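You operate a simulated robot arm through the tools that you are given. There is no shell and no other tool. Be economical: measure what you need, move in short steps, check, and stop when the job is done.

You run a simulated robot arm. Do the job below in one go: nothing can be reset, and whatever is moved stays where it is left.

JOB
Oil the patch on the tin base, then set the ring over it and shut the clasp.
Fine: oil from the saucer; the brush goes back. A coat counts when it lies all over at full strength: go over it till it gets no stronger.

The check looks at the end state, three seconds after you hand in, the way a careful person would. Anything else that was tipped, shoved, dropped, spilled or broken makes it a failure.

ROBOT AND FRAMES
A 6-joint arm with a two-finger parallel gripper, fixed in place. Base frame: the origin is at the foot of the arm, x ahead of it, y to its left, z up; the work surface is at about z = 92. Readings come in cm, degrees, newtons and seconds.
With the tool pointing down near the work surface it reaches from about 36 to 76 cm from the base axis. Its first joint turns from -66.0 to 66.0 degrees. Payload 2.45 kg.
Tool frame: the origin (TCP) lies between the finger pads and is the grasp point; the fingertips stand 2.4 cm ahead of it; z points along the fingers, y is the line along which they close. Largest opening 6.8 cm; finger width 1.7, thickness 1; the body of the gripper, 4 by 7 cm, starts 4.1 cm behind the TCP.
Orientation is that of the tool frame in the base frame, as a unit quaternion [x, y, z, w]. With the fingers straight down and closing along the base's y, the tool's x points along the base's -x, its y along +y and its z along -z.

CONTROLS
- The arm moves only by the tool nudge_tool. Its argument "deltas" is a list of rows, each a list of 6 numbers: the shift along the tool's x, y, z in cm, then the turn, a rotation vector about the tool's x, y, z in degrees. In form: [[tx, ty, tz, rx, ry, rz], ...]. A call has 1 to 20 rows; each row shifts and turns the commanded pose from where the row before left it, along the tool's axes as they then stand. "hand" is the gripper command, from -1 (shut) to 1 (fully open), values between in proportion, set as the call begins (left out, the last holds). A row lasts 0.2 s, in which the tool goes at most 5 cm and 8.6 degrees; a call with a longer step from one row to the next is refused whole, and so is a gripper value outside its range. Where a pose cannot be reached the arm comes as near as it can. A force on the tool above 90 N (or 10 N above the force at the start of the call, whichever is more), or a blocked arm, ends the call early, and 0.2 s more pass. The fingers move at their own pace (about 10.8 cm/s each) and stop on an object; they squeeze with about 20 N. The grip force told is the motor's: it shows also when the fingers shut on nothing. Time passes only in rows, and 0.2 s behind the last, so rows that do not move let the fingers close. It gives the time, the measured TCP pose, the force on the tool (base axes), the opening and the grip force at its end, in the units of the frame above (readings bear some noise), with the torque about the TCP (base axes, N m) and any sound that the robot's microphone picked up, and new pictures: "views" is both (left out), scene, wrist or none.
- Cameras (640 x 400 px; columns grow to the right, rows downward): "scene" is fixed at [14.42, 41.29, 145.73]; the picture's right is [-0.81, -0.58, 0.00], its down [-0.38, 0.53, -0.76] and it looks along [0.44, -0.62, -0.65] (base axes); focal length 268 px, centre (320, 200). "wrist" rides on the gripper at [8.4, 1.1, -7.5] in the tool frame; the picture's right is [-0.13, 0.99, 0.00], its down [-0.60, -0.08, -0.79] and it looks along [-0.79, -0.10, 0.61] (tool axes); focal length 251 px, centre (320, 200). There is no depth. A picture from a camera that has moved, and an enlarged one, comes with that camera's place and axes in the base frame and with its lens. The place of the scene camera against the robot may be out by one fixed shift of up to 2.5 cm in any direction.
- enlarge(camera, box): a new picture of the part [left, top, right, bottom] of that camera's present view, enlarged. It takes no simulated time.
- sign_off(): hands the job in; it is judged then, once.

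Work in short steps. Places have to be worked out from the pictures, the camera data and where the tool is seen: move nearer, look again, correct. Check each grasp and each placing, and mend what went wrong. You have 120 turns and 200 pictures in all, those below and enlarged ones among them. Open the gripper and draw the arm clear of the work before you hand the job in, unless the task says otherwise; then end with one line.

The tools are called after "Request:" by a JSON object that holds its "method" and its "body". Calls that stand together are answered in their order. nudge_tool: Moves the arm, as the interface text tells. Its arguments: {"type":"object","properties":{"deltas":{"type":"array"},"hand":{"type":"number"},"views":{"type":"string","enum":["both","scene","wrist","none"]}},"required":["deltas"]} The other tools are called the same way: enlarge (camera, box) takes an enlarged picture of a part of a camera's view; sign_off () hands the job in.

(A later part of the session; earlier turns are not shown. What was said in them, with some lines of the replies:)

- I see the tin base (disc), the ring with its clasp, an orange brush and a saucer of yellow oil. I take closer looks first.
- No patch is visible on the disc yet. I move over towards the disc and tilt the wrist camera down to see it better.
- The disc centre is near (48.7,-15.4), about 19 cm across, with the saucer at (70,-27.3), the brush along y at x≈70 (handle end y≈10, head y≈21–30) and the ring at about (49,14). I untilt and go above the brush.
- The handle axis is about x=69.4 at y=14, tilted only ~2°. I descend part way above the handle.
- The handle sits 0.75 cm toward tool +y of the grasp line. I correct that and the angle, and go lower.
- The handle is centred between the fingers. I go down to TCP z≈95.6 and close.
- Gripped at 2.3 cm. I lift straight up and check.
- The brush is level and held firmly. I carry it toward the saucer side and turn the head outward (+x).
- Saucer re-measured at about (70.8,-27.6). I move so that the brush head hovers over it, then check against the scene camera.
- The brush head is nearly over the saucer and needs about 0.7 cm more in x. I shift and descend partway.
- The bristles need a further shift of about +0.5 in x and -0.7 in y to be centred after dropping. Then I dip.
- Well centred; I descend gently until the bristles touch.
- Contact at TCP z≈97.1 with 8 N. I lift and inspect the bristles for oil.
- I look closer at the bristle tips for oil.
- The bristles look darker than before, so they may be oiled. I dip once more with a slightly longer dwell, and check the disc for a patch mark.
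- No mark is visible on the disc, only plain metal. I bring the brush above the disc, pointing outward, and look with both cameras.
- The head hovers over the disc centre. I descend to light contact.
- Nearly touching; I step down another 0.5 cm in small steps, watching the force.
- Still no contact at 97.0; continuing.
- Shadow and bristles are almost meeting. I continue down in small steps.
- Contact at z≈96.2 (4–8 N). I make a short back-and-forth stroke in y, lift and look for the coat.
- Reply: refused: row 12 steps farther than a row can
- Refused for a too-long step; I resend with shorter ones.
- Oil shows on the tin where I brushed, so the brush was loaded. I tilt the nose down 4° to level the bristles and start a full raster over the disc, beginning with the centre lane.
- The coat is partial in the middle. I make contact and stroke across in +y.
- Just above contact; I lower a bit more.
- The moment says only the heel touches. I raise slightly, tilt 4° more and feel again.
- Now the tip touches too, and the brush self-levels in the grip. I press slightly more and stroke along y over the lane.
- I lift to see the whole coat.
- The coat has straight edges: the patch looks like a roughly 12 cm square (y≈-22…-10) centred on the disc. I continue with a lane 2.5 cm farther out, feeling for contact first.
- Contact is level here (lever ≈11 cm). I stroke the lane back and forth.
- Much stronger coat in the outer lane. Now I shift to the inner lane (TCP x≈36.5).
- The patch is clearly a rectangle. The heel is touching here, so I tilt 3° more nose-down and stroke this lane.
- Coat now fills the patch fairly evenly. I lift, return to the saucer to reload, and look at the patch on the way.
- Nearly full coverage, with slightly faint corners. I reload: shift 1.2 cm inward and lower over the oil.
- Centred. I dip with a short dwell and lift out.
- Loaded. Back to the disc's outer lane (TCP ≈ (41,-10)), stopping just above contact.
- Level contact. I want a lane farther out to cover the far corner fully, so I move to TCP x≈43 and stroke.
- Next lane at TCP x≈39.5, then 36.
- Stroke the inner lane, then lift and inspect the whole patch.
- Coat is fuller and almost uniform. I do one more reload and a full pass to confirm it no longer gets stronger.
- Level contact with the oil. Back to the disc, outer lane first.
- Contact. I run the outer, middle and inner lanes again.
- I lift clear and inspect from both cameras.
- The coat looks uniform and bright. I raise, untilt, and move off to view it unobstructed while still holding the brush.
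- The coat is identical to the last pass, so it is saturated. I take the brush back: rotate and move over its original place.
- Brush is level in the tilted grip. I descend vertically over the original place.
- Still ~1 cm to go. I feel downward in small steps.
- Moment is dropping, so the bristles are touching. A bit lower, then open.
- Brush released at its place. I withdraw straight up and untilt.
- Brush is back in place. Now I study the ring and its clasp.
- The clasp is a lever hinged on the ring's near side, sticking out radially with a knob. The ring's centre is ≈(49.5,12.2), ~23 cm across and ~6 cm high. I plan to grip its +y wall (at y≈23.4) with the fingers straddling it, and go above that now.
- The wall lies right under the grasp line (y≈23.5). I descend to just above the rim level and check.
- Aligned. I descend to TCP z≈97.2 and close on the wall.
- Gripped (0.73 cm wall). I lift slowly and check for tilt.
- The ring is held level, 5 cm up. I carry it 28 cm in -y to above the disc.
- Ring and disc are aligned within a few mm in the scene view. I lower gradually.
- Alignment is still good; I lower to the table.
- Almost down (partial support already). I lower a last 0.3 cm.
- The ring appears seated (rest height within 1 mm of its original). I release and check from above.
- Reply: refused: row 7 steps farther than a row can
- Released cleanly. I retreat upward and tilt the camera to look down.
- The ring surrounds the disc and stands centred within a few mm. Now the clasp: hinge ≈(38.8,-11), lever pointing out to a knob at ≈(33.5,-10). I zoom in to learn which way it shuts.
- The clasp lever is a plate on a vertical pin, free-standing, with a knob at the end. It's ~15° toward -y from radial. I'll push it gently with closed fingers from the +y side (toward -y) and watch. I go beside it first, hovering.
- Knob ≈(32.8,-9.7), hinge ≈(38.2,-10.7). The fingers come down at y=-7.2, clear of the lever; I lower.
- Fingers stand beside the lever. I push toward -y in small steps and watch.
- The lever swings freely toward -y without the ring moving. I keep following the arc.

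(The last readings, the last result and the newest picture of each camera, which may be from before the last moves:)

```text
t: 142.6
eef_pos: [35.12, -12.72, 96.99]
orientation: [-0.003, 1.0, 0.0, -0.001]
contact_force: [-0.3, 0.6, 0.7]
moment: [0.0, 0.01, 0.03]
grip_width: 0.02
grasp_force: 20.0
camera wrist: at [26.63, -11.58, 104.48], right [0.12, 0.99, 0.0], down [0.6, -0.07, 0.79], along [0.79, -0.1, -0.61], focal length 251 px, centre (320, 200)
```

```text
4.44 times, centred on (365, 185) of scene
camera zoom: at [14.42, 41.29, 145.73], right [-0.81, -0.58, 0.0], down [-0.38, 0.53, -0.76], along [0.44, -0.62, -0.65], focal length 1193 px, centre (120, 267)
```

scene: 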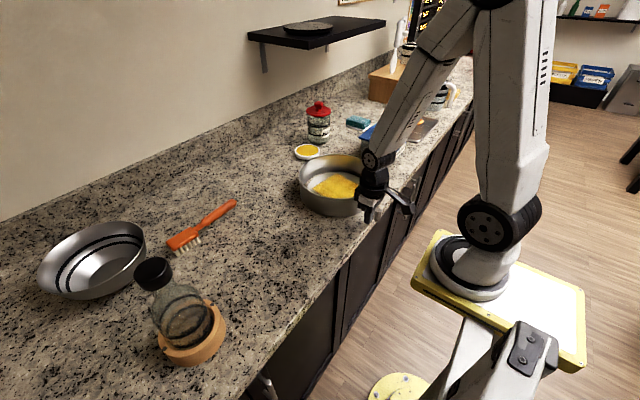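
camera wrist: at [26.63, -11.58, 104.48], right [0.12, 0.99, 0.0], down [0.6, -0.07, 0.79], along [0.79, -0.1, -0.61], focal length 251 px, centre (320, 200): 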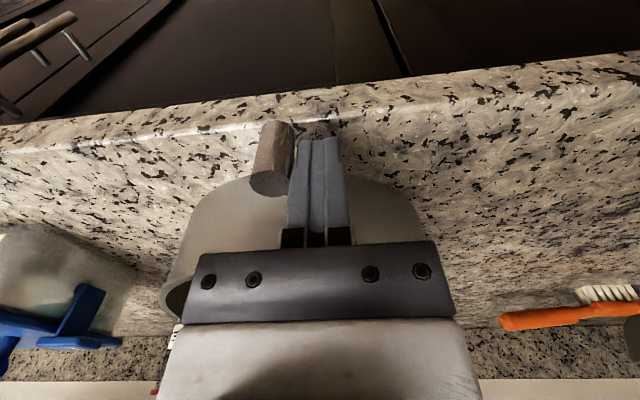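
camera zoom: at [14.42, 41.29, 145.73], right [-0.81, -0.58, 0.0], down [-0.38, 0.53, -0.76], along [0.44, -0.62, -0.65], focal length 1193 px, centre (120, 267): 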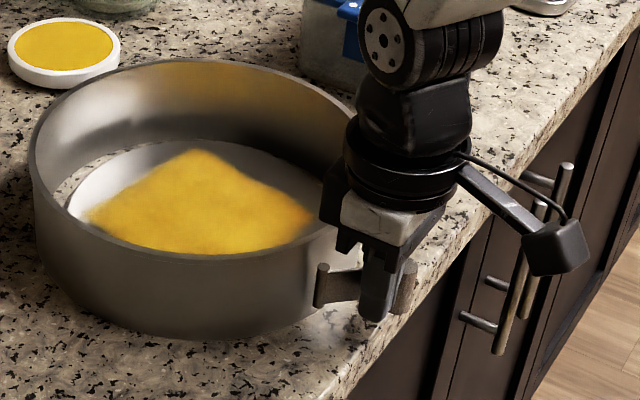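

The lever has turned over halfway shut and the ring has only shifted a few mm. I push on along the arc direction (+x,-y).

Request:
{"method": "nudge_tool", "body": {"deltas": [[-0.2, -0.4, 0, 0, 0, 0], [-0.25, -0.4, 0, 0, 0, 0], [-0.3, -0.4, 0, 0, 0, 0], [0, 0, 0, 0, 0, 0]], "views": "wrist"}}

Request:
{"method": "enlarge", "body": {"camera": "scene", "box": [310, 140, 420, 230]}}

```text
t: 143.6
eef_pos: [35.69, -14.07, 96.86]
orientation: [-0.003, 1.0, 0.001, 0.0]
contact_force: [0.6, 0.8, -0.7]
moment: [-0.02, -0.01, -0.03]
grip_width: 0.02
grasp_force: 19.7
camera wrist: at [27.38, -12.81, 104.48], right [0.12, 0.99, 0.0], down [0.6, -0.07, 0.79], along [0.79, -0.1, -0.61], focal length 251 px, centre (320, 200)
```

wrist: 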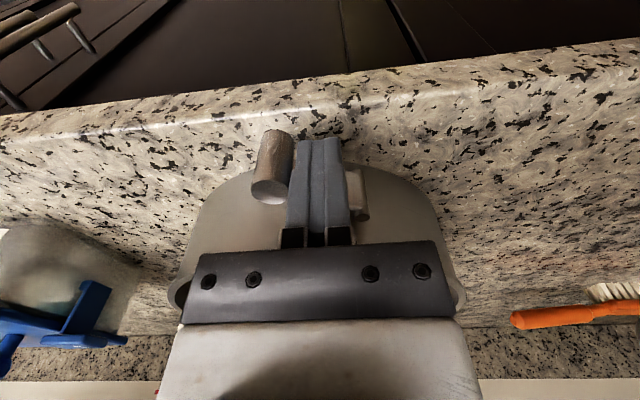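

```text
4.44 times, centred on (365, 185) of scene
camera zoom: at [14.42, 41.29, 145.73], right [-0.81, -0.58, 0.0], down [-0.38, 0.53, -0.76], along [0.44, -0.62, -0.65], focal length 1193 px, centre (120, 267)
```

zoom: 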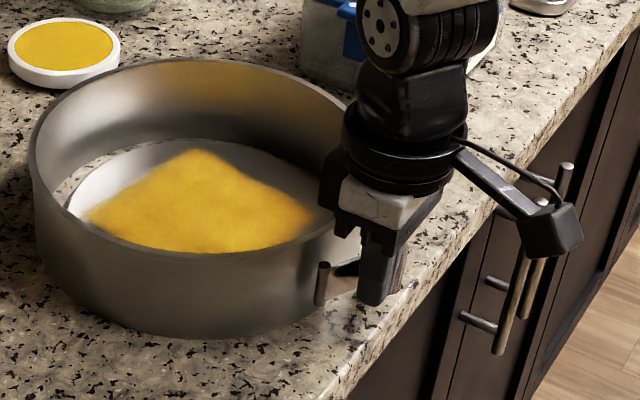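

The lever is nearly along the wall. I push it in +x in small steps, watching the force.

Request:
{"method": "nudge_tool", "body": {"deltas": [[-0.3, -0.3, 0, 0, 0, 0], [-0.3, -0.2, 0, 0, 0, 0], [-0.3, 0, 0, 0, 0, 0], [0, 0, 0, 0, 0, 0]], "views": "wrist"}}

Request:
{"method": "enlarge", "body": {"camera": "scene", "box": [310, 140, 420, 230]}}

```text
t: 144.6
eef_pos: [36.67, -14.46, 96.84]
orientation: [-0.003, 1.0, 0.0, 0.0]
contact_force: [-0.1, -0.8, 1.3]
moment: [-0.01, 0.0, -0.04]
grip_width: 0.0
grasp_force: 20.0
camera wrist: at [28.31, -13.32, 104.5], right [0.12, 0.99, 0.0], down [0.6, -0.07, 0.79], along [0.79, -0.1, -0.61], focal length 251 px, centre (320, 200)
```

wrist: 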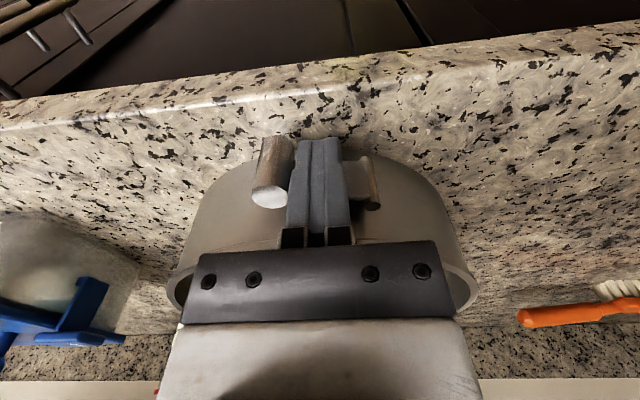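

```text
4.44 times, centred on (365, 185) of scene
camera zoom: at [14.42, 41.29, 145.73], right [-0.81, -0.58, 0.0], down [-0.38, 0.53, -0.76], along [0.44, -0.62, -0.65], focal length 1193 px, centre (120, 267)
```

zoom: 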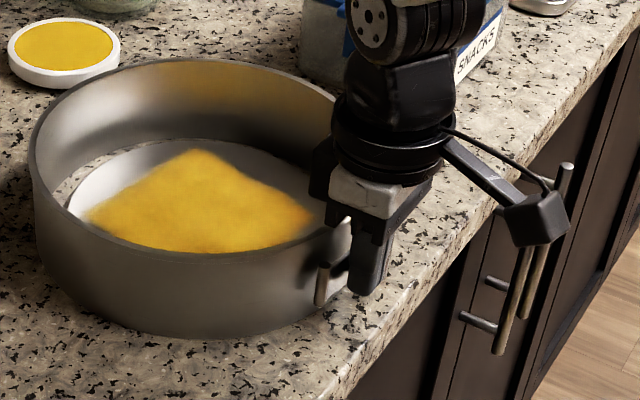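

Continue gently, listening for a click.

Request:
{"method": "nudge_tool", "body": {"deltas": [[-0.25, -0.1, 0, 0, 0, 0], [-0.25, 0, 0, 0, 0, 0], [0, 0, 0, 0, 0, 0]], "views": "wrist"}}

Request:
{"method": "enlarge", "body": {"camera": "scene", "box": [310, 140, 420, 230]}}

```text
t: 145.4
eef_pos: [37.16, -14.63, 96.91]
orientation: [-0.004, 1.0, 0.0, 0.0]
contact_force: [-3.2, 0.1, -0.7]
moment: [-0.02, 0.05, -0.06]
grip_width: 0.0
grasp_force: 19.8
camera wrist: at [28.78, -13.4, 104.48], right [0.12, 0.99, 0.0], down [0.6, -0.08, 0.79], along [0.79, -0.1, -0.61], focal length 251 px, centre (320, 200)
```

wrist: 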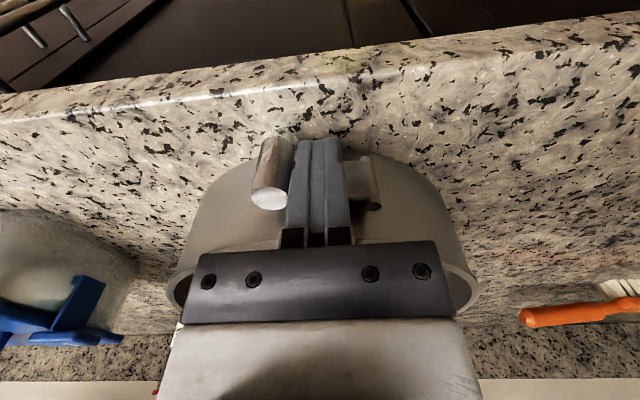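

```text
4.44 times, centred on (365, 185) of scene
camera zoom: at [14.41, 41.29, 145.73], right [-0.81, -0.58, 0.0], down [-0.38, 0.53, -0.76], along [0.44, -0.62, -0.65], focal length 1193 px, centre (120, 267)
```

zoom: 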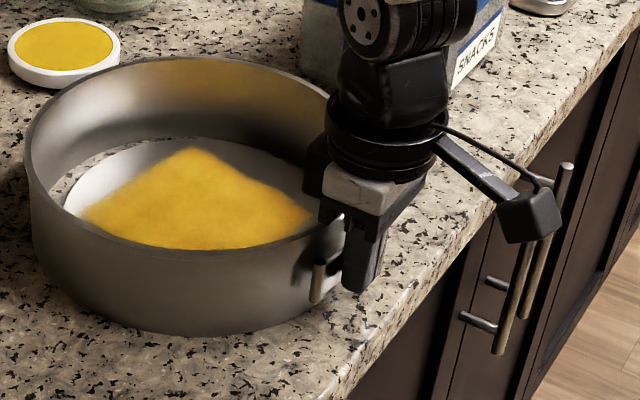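

The force rose and the whole pan began to slide, so I stop, back off and look at how far the lever is closed.

Request:
{"method": "nudge_tool", "body": {"deltas": [[1.0, 0.3, 0, 0, 0, 0], [0.5, 0, -4, 0, 0, 0], [0, 0, -4.5, 0, 0, 0], [0, 0, -4.5, 0, 0, 0], [0, 0, 0, 0, 8, 0], [0, 0, 0, 0, 8, 0], [0, 0, 0, 0, 0, 0]], "views": "wrist"}}

Request:
{"method": "enlarge", "body": {"camera": "scene", "box": [340, 175, 400, 220]}}

Request:
{"method": "enlarge", "body": {"camera": "wrist", "box": [220, 40, 430, 180]}}

```text
t: 147.0
eef_pos: [35.8, -14.34, 109.93]
orientation: [-0.003, 0.99, 0.0, -0.139]
contact_force: [0.2, -0.3, 0.4]
moment: [0.0, 0.0, 0.0]
grip_width: 0.0
grasp_force: 19.7
camera wrist: at [29.73, -13.12, 119.54], right [0.12, 0.99, -0.04], down [0.8, -0.07, 0.6], along [0.59, -0.1, -0.8], focal length 251 px, centre (320, 200)
```

wrist: 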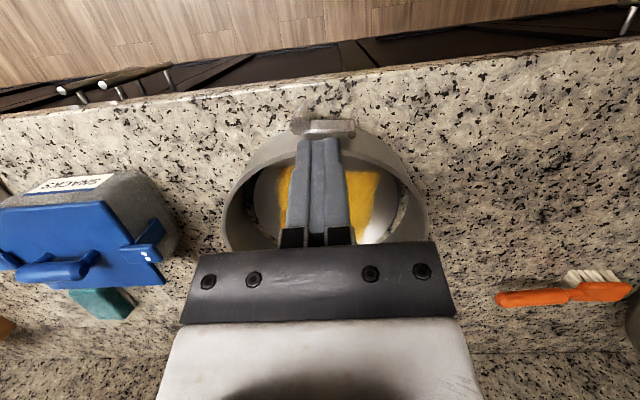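

```text
8.89 times, centred on (370, 198) of scene
camera zoom: at [14.42, 41.29, 145.73], right [-0.81, -0.58, 0.0], down [-0.38, 0.53, -0.76], along [0.44, -0.62, -0.65], focal length 2387 px, centre (-124, 222)
```

zoom: 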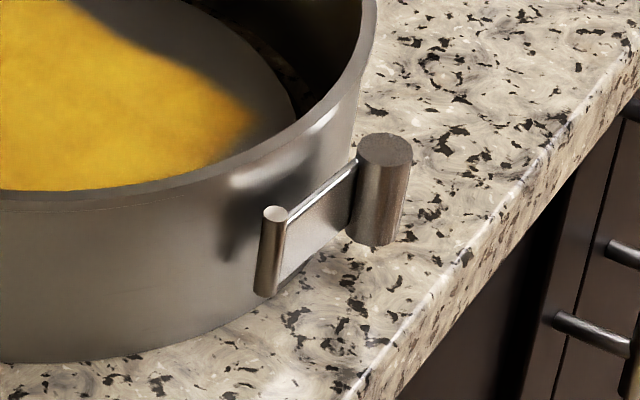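

```text
2.86 times, centred on (325, 110) of wrist
camera zoom: at [29.73, -13.12, 119.54], right [0.12, 0.99, -0.04], down [0.8, -0.07, 0.6], along [0.59, -0.1, -0.8], focal length 718 px, centre (306, 457)
```

zoom: 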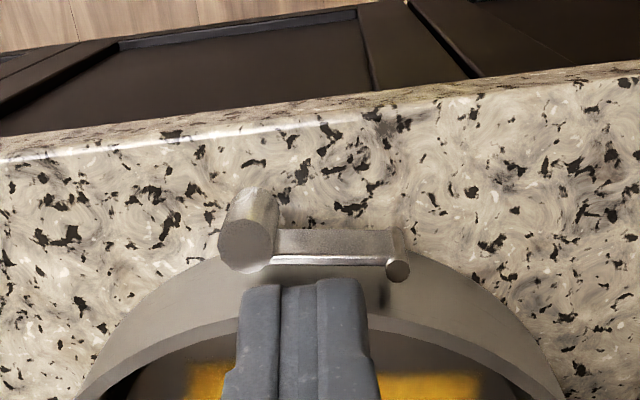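

The lever lies nearly along the wall. To finish without shoving the pan, I'll squeeze the knob against the wall with the gripper (one finger inside, one outside), so I turn the tool 90° above it.

Request:
{"method": "nudge_tool", "body": {"deltas": [[0, 0, 0, 0, -8, 0], [0, 0, 0, 0, -8, 0], [-2, -2.5, 0, 0, 0, 0], [0, 0, 0, 0, 0, -8.2], [0, 0, 0, 0, 0, -8.2], [0, 0, 0, 0, 0, -8.2], [0, 0, 0, 0, 0, -8.2], [0, 0, 0, 0, 0, -8.2], [0, 0, 0, 0, 0, -8.2], [0, 0, 0, 0, 0, -8.2], [0, 0, 0, 0, 0, -8.2], [0, 0, 0, 0, 0, -8.2], [0, 0, 0, 0, 0, -8.2], [0, 0, 0, 0, 0, -8.2], [0, 0, 0, 0, 0, 0]], "hand": 1}}

Request:
{"method": "enlarge", "body": {"camera": "wrist", "box": [180, 0, 460, 200]}}

```text
t: 150.2
eef_pos: [37.74, -16.79, 109.96]
orientation: [0.711, -0.703, 0.0, 0.0]
contact_force: [-0.5, -1.6, -0.1]
moment: [-0.01, 0.0, 0.01]
grip_width: 6.81
grasp_force: 0.0
camera wrist: at [36.73, -25.04, 117.47], right [-0.99, 0.12, 0.0], down [0.07, 0.6, 0.79], along [0.09, 0.79, -0.61], focal length 251 px, centre (320, 200)
```

scene: 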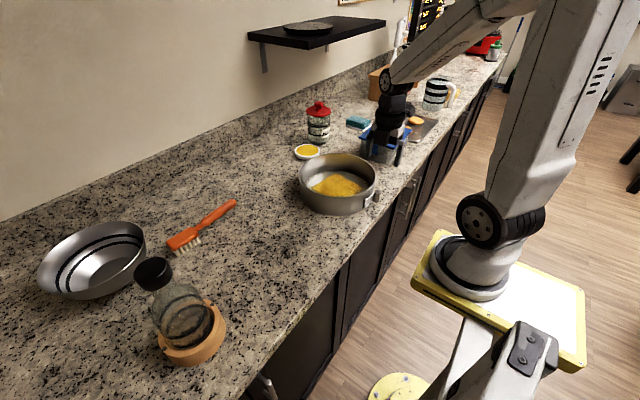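
wrist: 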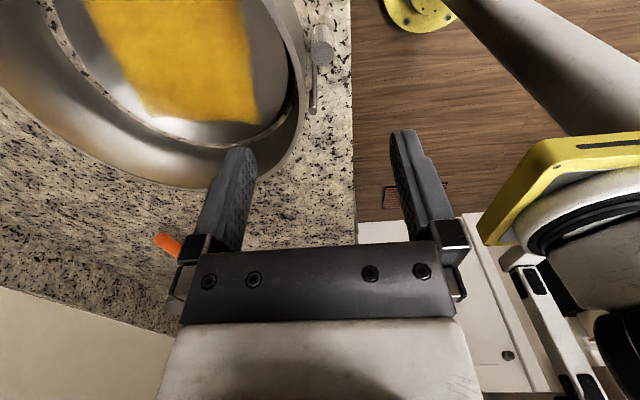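

```text
2.00 times, centred on (320, 100) of wrist
camera zoom: at [36.73, -25.04, 117.47], right [-0.99, 0.12, 0.0], down [0.07, 0.6, 0.79], along [0.09, 0.79, -0.61], focal length 503 px, centre (320, 400)
```

zoom: 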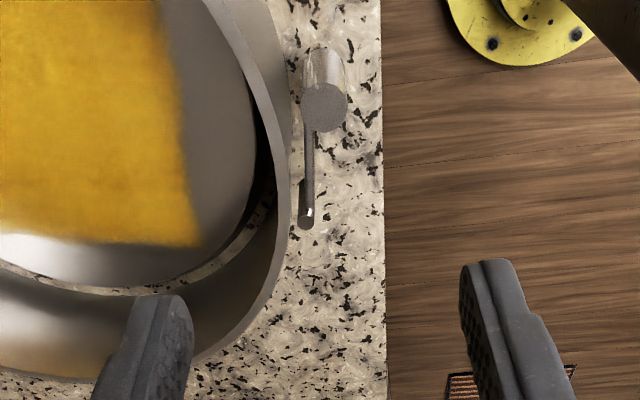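

The knob at (37.5,-16.9) stands ~0.6 cm off the wall (38.8–39.5). I centre at x≈38.2 and descend with the fingers straddling wall and knob.

Request:
{"method": "nudge_tool", "body": {"deltas": [[0.1, -0.45, 3, 0, 0, 0], [0, 0, 4, 0, 0, 0], [0, 0, 3, 0, 0, 0], [0, 0, 0, 0, 0, 0]], "views": "wrist"}}

Request:
{"method": "enlarge", "body": {"camera": "scene", "box": [320, 140, 420, 220]}}

```text
t: 151.2
eef_pos: [38.2, -16.86, 99.87]
orientation: [0.711, -0.703, 0.0, 0.001]
contact_force: [-0.6, -0.8, 1.1]
moment: [-0.03, 0.0, -0.02]
grip_width: 6.81
grasp_force: 0.0
camera wrist: at [37.2, -25.08, 107.47], right [-0.99, 0.12, 0.0], down [0.07, 0.6, 0.79], along [0.09, 0.79, -0.61], focal length 251 px, centre (320, 200)
```

wrist: 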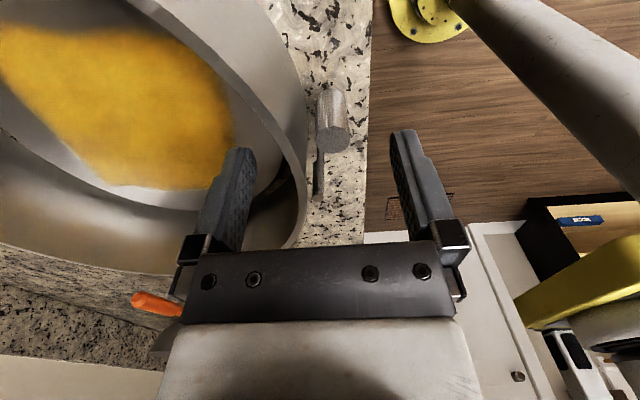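

```text
5.00 times, centred on (370, 180) of scene
camera zoom: at [14.42, 41.29, 145.73], right [-0.81, -0.58, 0.0], down [-0.38, 0.53, -0.76], along [0.44, -0.62, -0.65], focal length 1343 px, centre (70, 300)
```

zoom: 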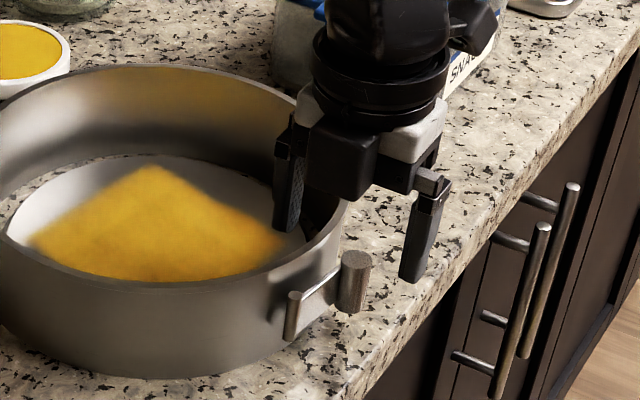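

Straddling correctly. I descend the rest, shifting 0.3 toward -y, then close slowly in stages.

Request:
{"method": "nudge_tool", "body": {"deltas": [[0.3, 0, 1.2, 0, 0, 0], [0, 0, 1.1, 0, 0, 0], [0, 0, 0, 0, 0, 0]], "views": "none"}}

Request:
{"method": "nudge_tool", "body": {"deltas": [[0, 0, 0, 0, 0, 0], [0, 0, 0, 0, 0, 0]], "hand": 0.0, "views": "wrist"}}

Request:
{"method": "enlarge", "body": {"camera": "scene", "box": [320, 140, 420, 220]}}

```text
t: 152.0
eef_pos: [38.2, -17.06, 97.63]
orientation: [0.711, -0.703, 0.0, -0.001]
contact_force: [0.0, -0.5, -0.6]
moment: [-0.02, -0.03, -0.01]
grip_width: 6.8
grasp_force: 0.0
```

```text
t: 152.6
eef_pos: [38.13, -17.19, 97.61]
orientation: [0.711, -0.704, 0.0, -0.002]
contact_force: [3.2, -1.9, 0.7]
moment: [-0.21, 0.2, 0.0]
grip_width: 3.54
grasp_force: 20.1
camera wrist: at [37.2, -25.43, 105.22], right [-0.99, 0.12, 0.0], down [0.07, 0.61, 0.79], along [0.1, 0.79, -0.61], focal length 251 px, centre (320, 200)
```

wrist: 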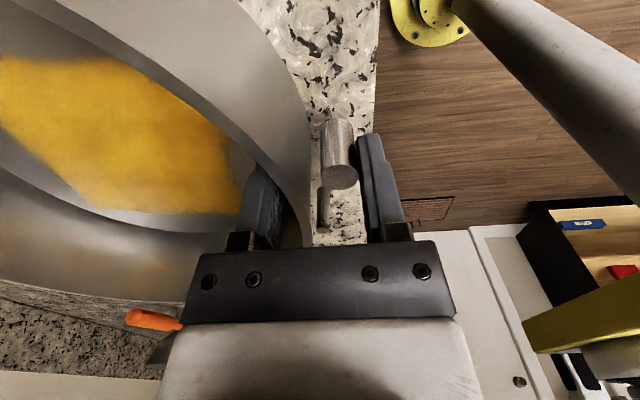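

```text
5.00 times, centred on (370, 180) of scene
camera zoom: at [14.43, 41.29, 145.73], right [-0.81, -0.58, 0.0], down [-0.38, 0.53, -0.76], along [0.44, -0.62, -0.65], focal length 1343 px, centre (70, 300)
```

zoom: 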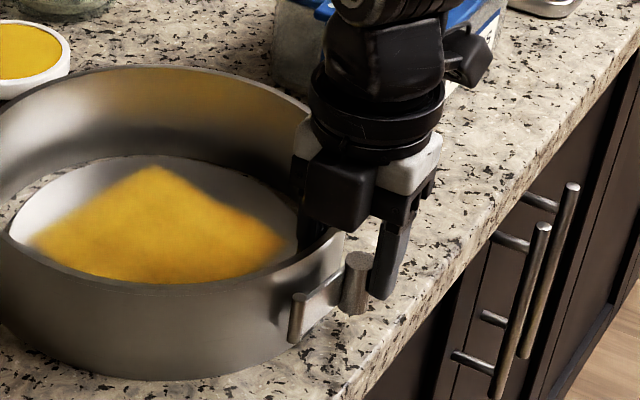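

Both fingers are in contact. I close fully to squeeze the lever home.

Request:
{"method": "nudge_tool", "body": {"deltas": [[0, 0, 0, 0, 0, 0], [0, 0, 0, 0, 0, 0], [0, 0, 0, 0, 0, 0]], "hand": -1, "views": "wrist"}}

Request:
{"method": "enlarge", "body": {"camera": "scene", "box": [320, 140, 420, 220]}}

Request:
{"method": "enlarge", "body": {"camera": "wrist", "box": [220, 80, 420, 260]}}

```text
t: 153.4
eef_pos: [38.1, -17.31, 97.55]
orientation: [0.711, -0.703, 0.001, -0.001]
contact_force: [3.5, -0.4, 3.0]
moment: [-0.3, 0.19, -0.07]
grip_width: 3.54
grasp_force: 19.9
camera wrist: at [37.18, -25.43, 105.22], right [-0.99, 0.12, 0.0], down [0.07, 0.6, 0.79], along [0.1, 0.79, -0.61], focal length 251 px, centre (320, 200)
```

wrist: 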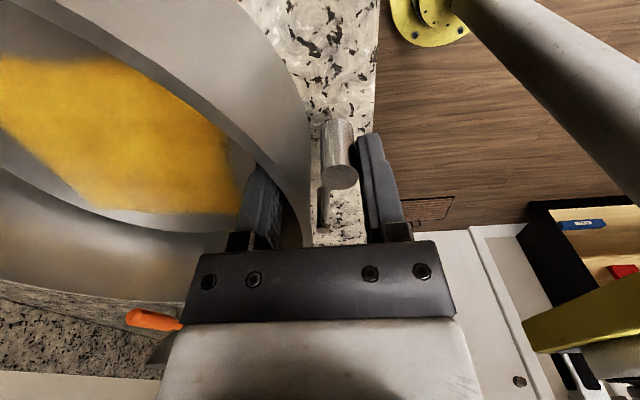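

```text
5.00 times, centred on (370, 180) of scene
camera zoom: at [14.43, 41.29, 145.73], right [-0.81, -0.58, 0.0], down [-0.38, 0.53, -0.76], along [0.44, -0.62, -0.65], focal length 1343 px, centre (70, 300)
```

zoom: 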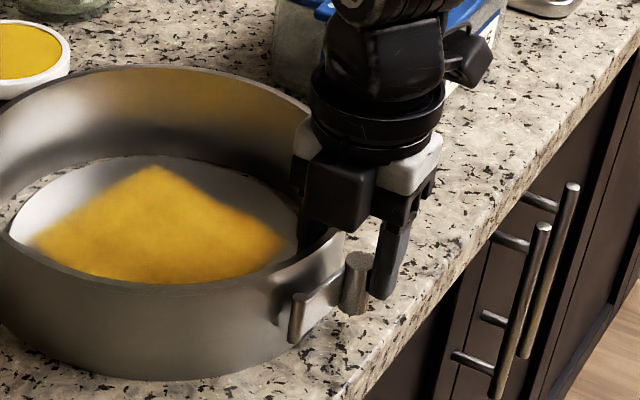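

```text
2.22 times, centred on (320, 170) of wrist
camera zoom: at [37.18, -25.43, 105.22], right [-0.99, 0.12, 0.0], down [0.07, 0.6, 0.79], along [0.1, 0.79, -0.61], focal length 559 px, centre (320, 267)
```

zoom: 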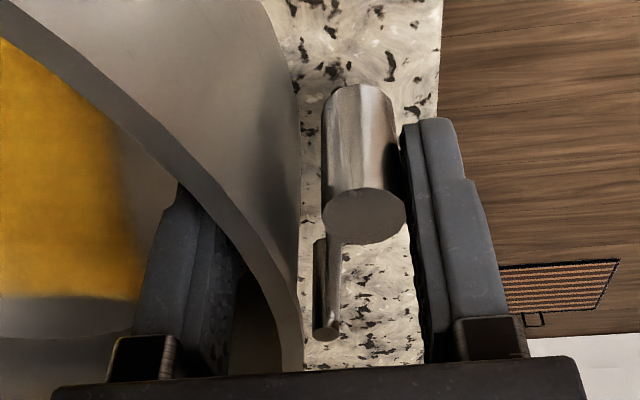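

A 20 N squeeze moves it no further. The lever is exactly tangent to the ring at its hinge, so it is at its closed stop. I open, rise clear and inspect everything.

Request:
{"method": "nudge_tool", "body": {"deltas": [[0, 0, 0, 0, 0, 0], [0, 0, 0, 0, 0, 0], [0, 0, -3, 0, 0, 0], [0, 0, -4.5, 0, 0, 0], [0, 0, -4.5, 0, 0, 0], [0, 0, -4.5, 0, 0, 0], [0, 0, -3, 0, 0, 0], [0, 0, 0, 0, 0, 0]], "hand": 0.9}}

Request:
{"method": "enlarge", "body": {"camera": "scene", "box": [285, 140, 405, 225]}}

Request:
{"method": "enlarge", "body": {"camera": "wrist", "box": [100, 0, 400, 200]}}

```text
t: 155.2
eef_pos: [38.16, -17.29, 117.09]
orientation: [0.711, -0.703, 0.0, -0.001]
contact_force: [1.6, 0.5, 0.3]
moment: [0.01, 0.01, -0.04]
grip_width: 6.47
grasp_force: 0.1
camera wrist: at [37.11, -25.45, 124.73], right [-0.99, 0.12, 0.0], down [0.07, 0.6, 0.79], along [0.09, 0.79, -0.61], focal length 251 px, centre (320, 200)
```

scene: 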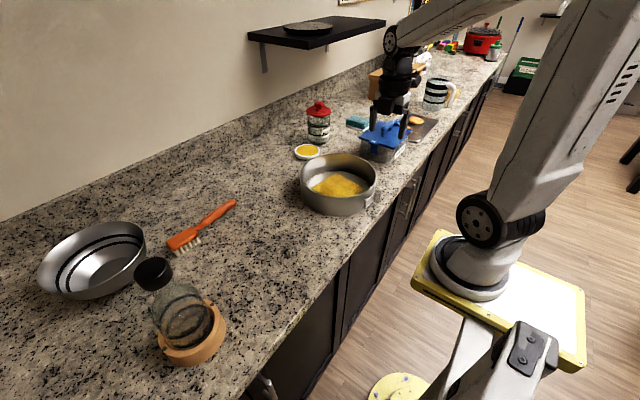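
wrist: 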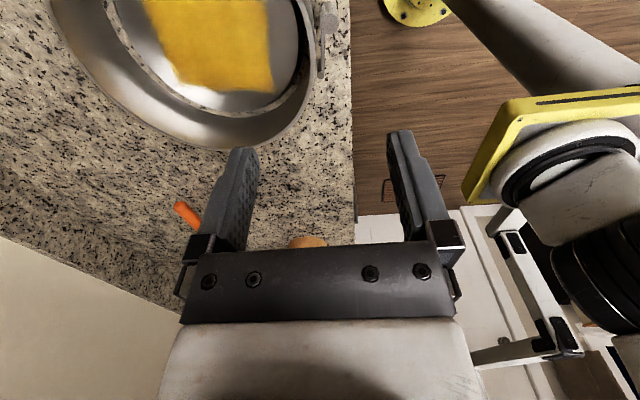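

```text
4.71 times, centred on (345, 182) of scene
camera zoom: at [14.42, 41.29, 145.73], right [-0.81, -0.58, 0.0], down [-0.38, 0.53, -0.76], along [0.44, -0.62, -0.65], focal length 1264 px, centre (202, 282)
```

zoom: 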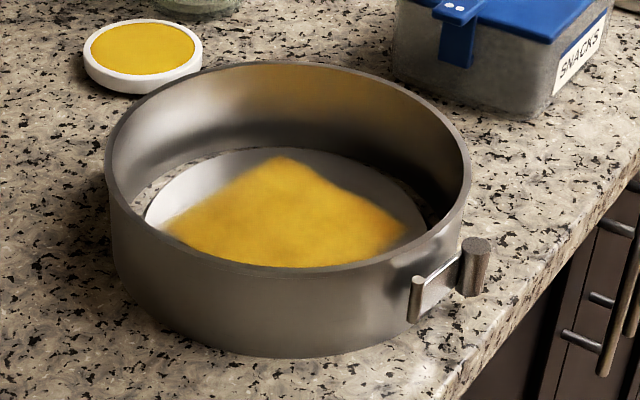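

```text
2.00 times, centred on (250, 100) of wrist
camera zoom: at [37.11, -25.45, 124.73], right [-0.99, 0.12, 0.0], down [0.07, 0.6, 0.79], along [0.09, 0.79, -0.61], focal length 503 px, centre (460, 400)
```

zoom: 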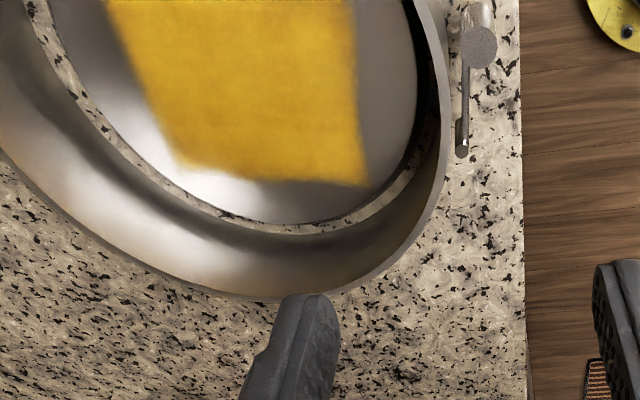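

Clasp lies shut along the wall, the ring surrounds the base with a gap all round, and brush and saucer are in place. I draw the arm clear with the gripper open.

Request:
{"method": "nudge_tool", "body": {"deltas": [[0, 0, -4, 0, 0, 0], [0, 0, -4, 0, 0, 0], [-4.5, 0, 0, 0, 0, 0], [-4.5, 0, 0, 0, 0, 0], [-4.5, 0, 0, 0, 0, 0], [-4.5, 0, 0, 0, 0, 0], [-4, 0, 0, 0, 0, 0], [0, 0, 0, 0, 0, 0]], "hand": 1}}

Request:
{"method": "enlarge", "body": {"camera": "wrist", "box": [160, 0, 480, 200]}}

```text
t: 157.0
eef_pos: [37.98, 4.76, 124.86]
orientation: [0.711, -0.704, 0.0, 0.0]
contact_force: [0.3, 0.3, 0.3]
moment: [-0.02, -0.02, 0.0]
grip_width: 6.81
grasp_force: 0.0
camera wrist: at [36.89, -3.45, 132.64], right [-0.99, 0.12, 0.0], down [0.07, 0.6, 0.79], along [0.1, 0.79, -0.61], focal length 251 px, centre (320, 200)
```

scene: 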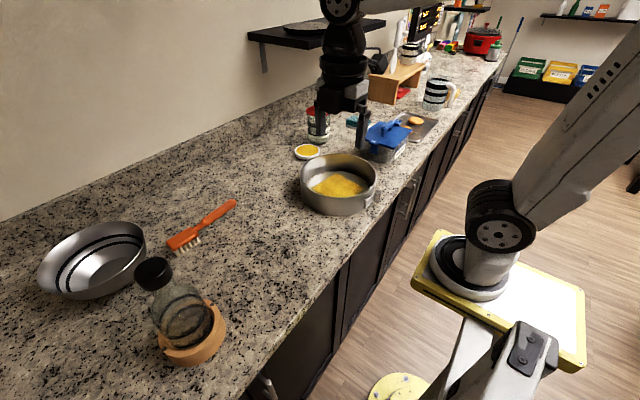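
wrist: 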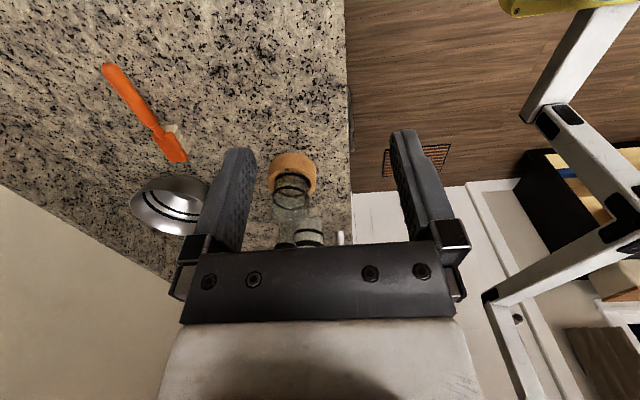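

```text
2.00 times, centred on (320, 100) of wrist
camera zoom: at [36.89, -3.45, 132.64], right [-0.99, 0.12, 0.0], down [0.07, 0.6, 0.79], along [0.1, 0.79, -0.61], focal length 503 px, centre (320, 400)
```

zoom: 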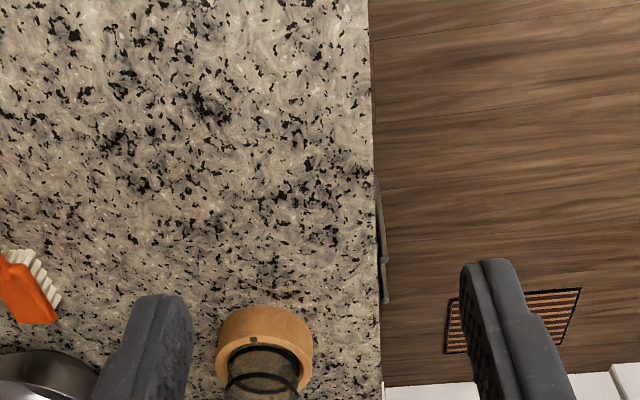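

Everything is in place: the coat is full, the ring is over the base, the clasp is shut, the brush is back and the arm is clear with the gripper open. I hand in.

Request:
{"method": "sign_off", "body": {}}

```text
The job is handed in.
```

The patch on the tin base is oiled all over until it got no stronger, the ring is set over the base with its clasp lever pressed flat to its stop (no click was heard), and the brush is back in its place.
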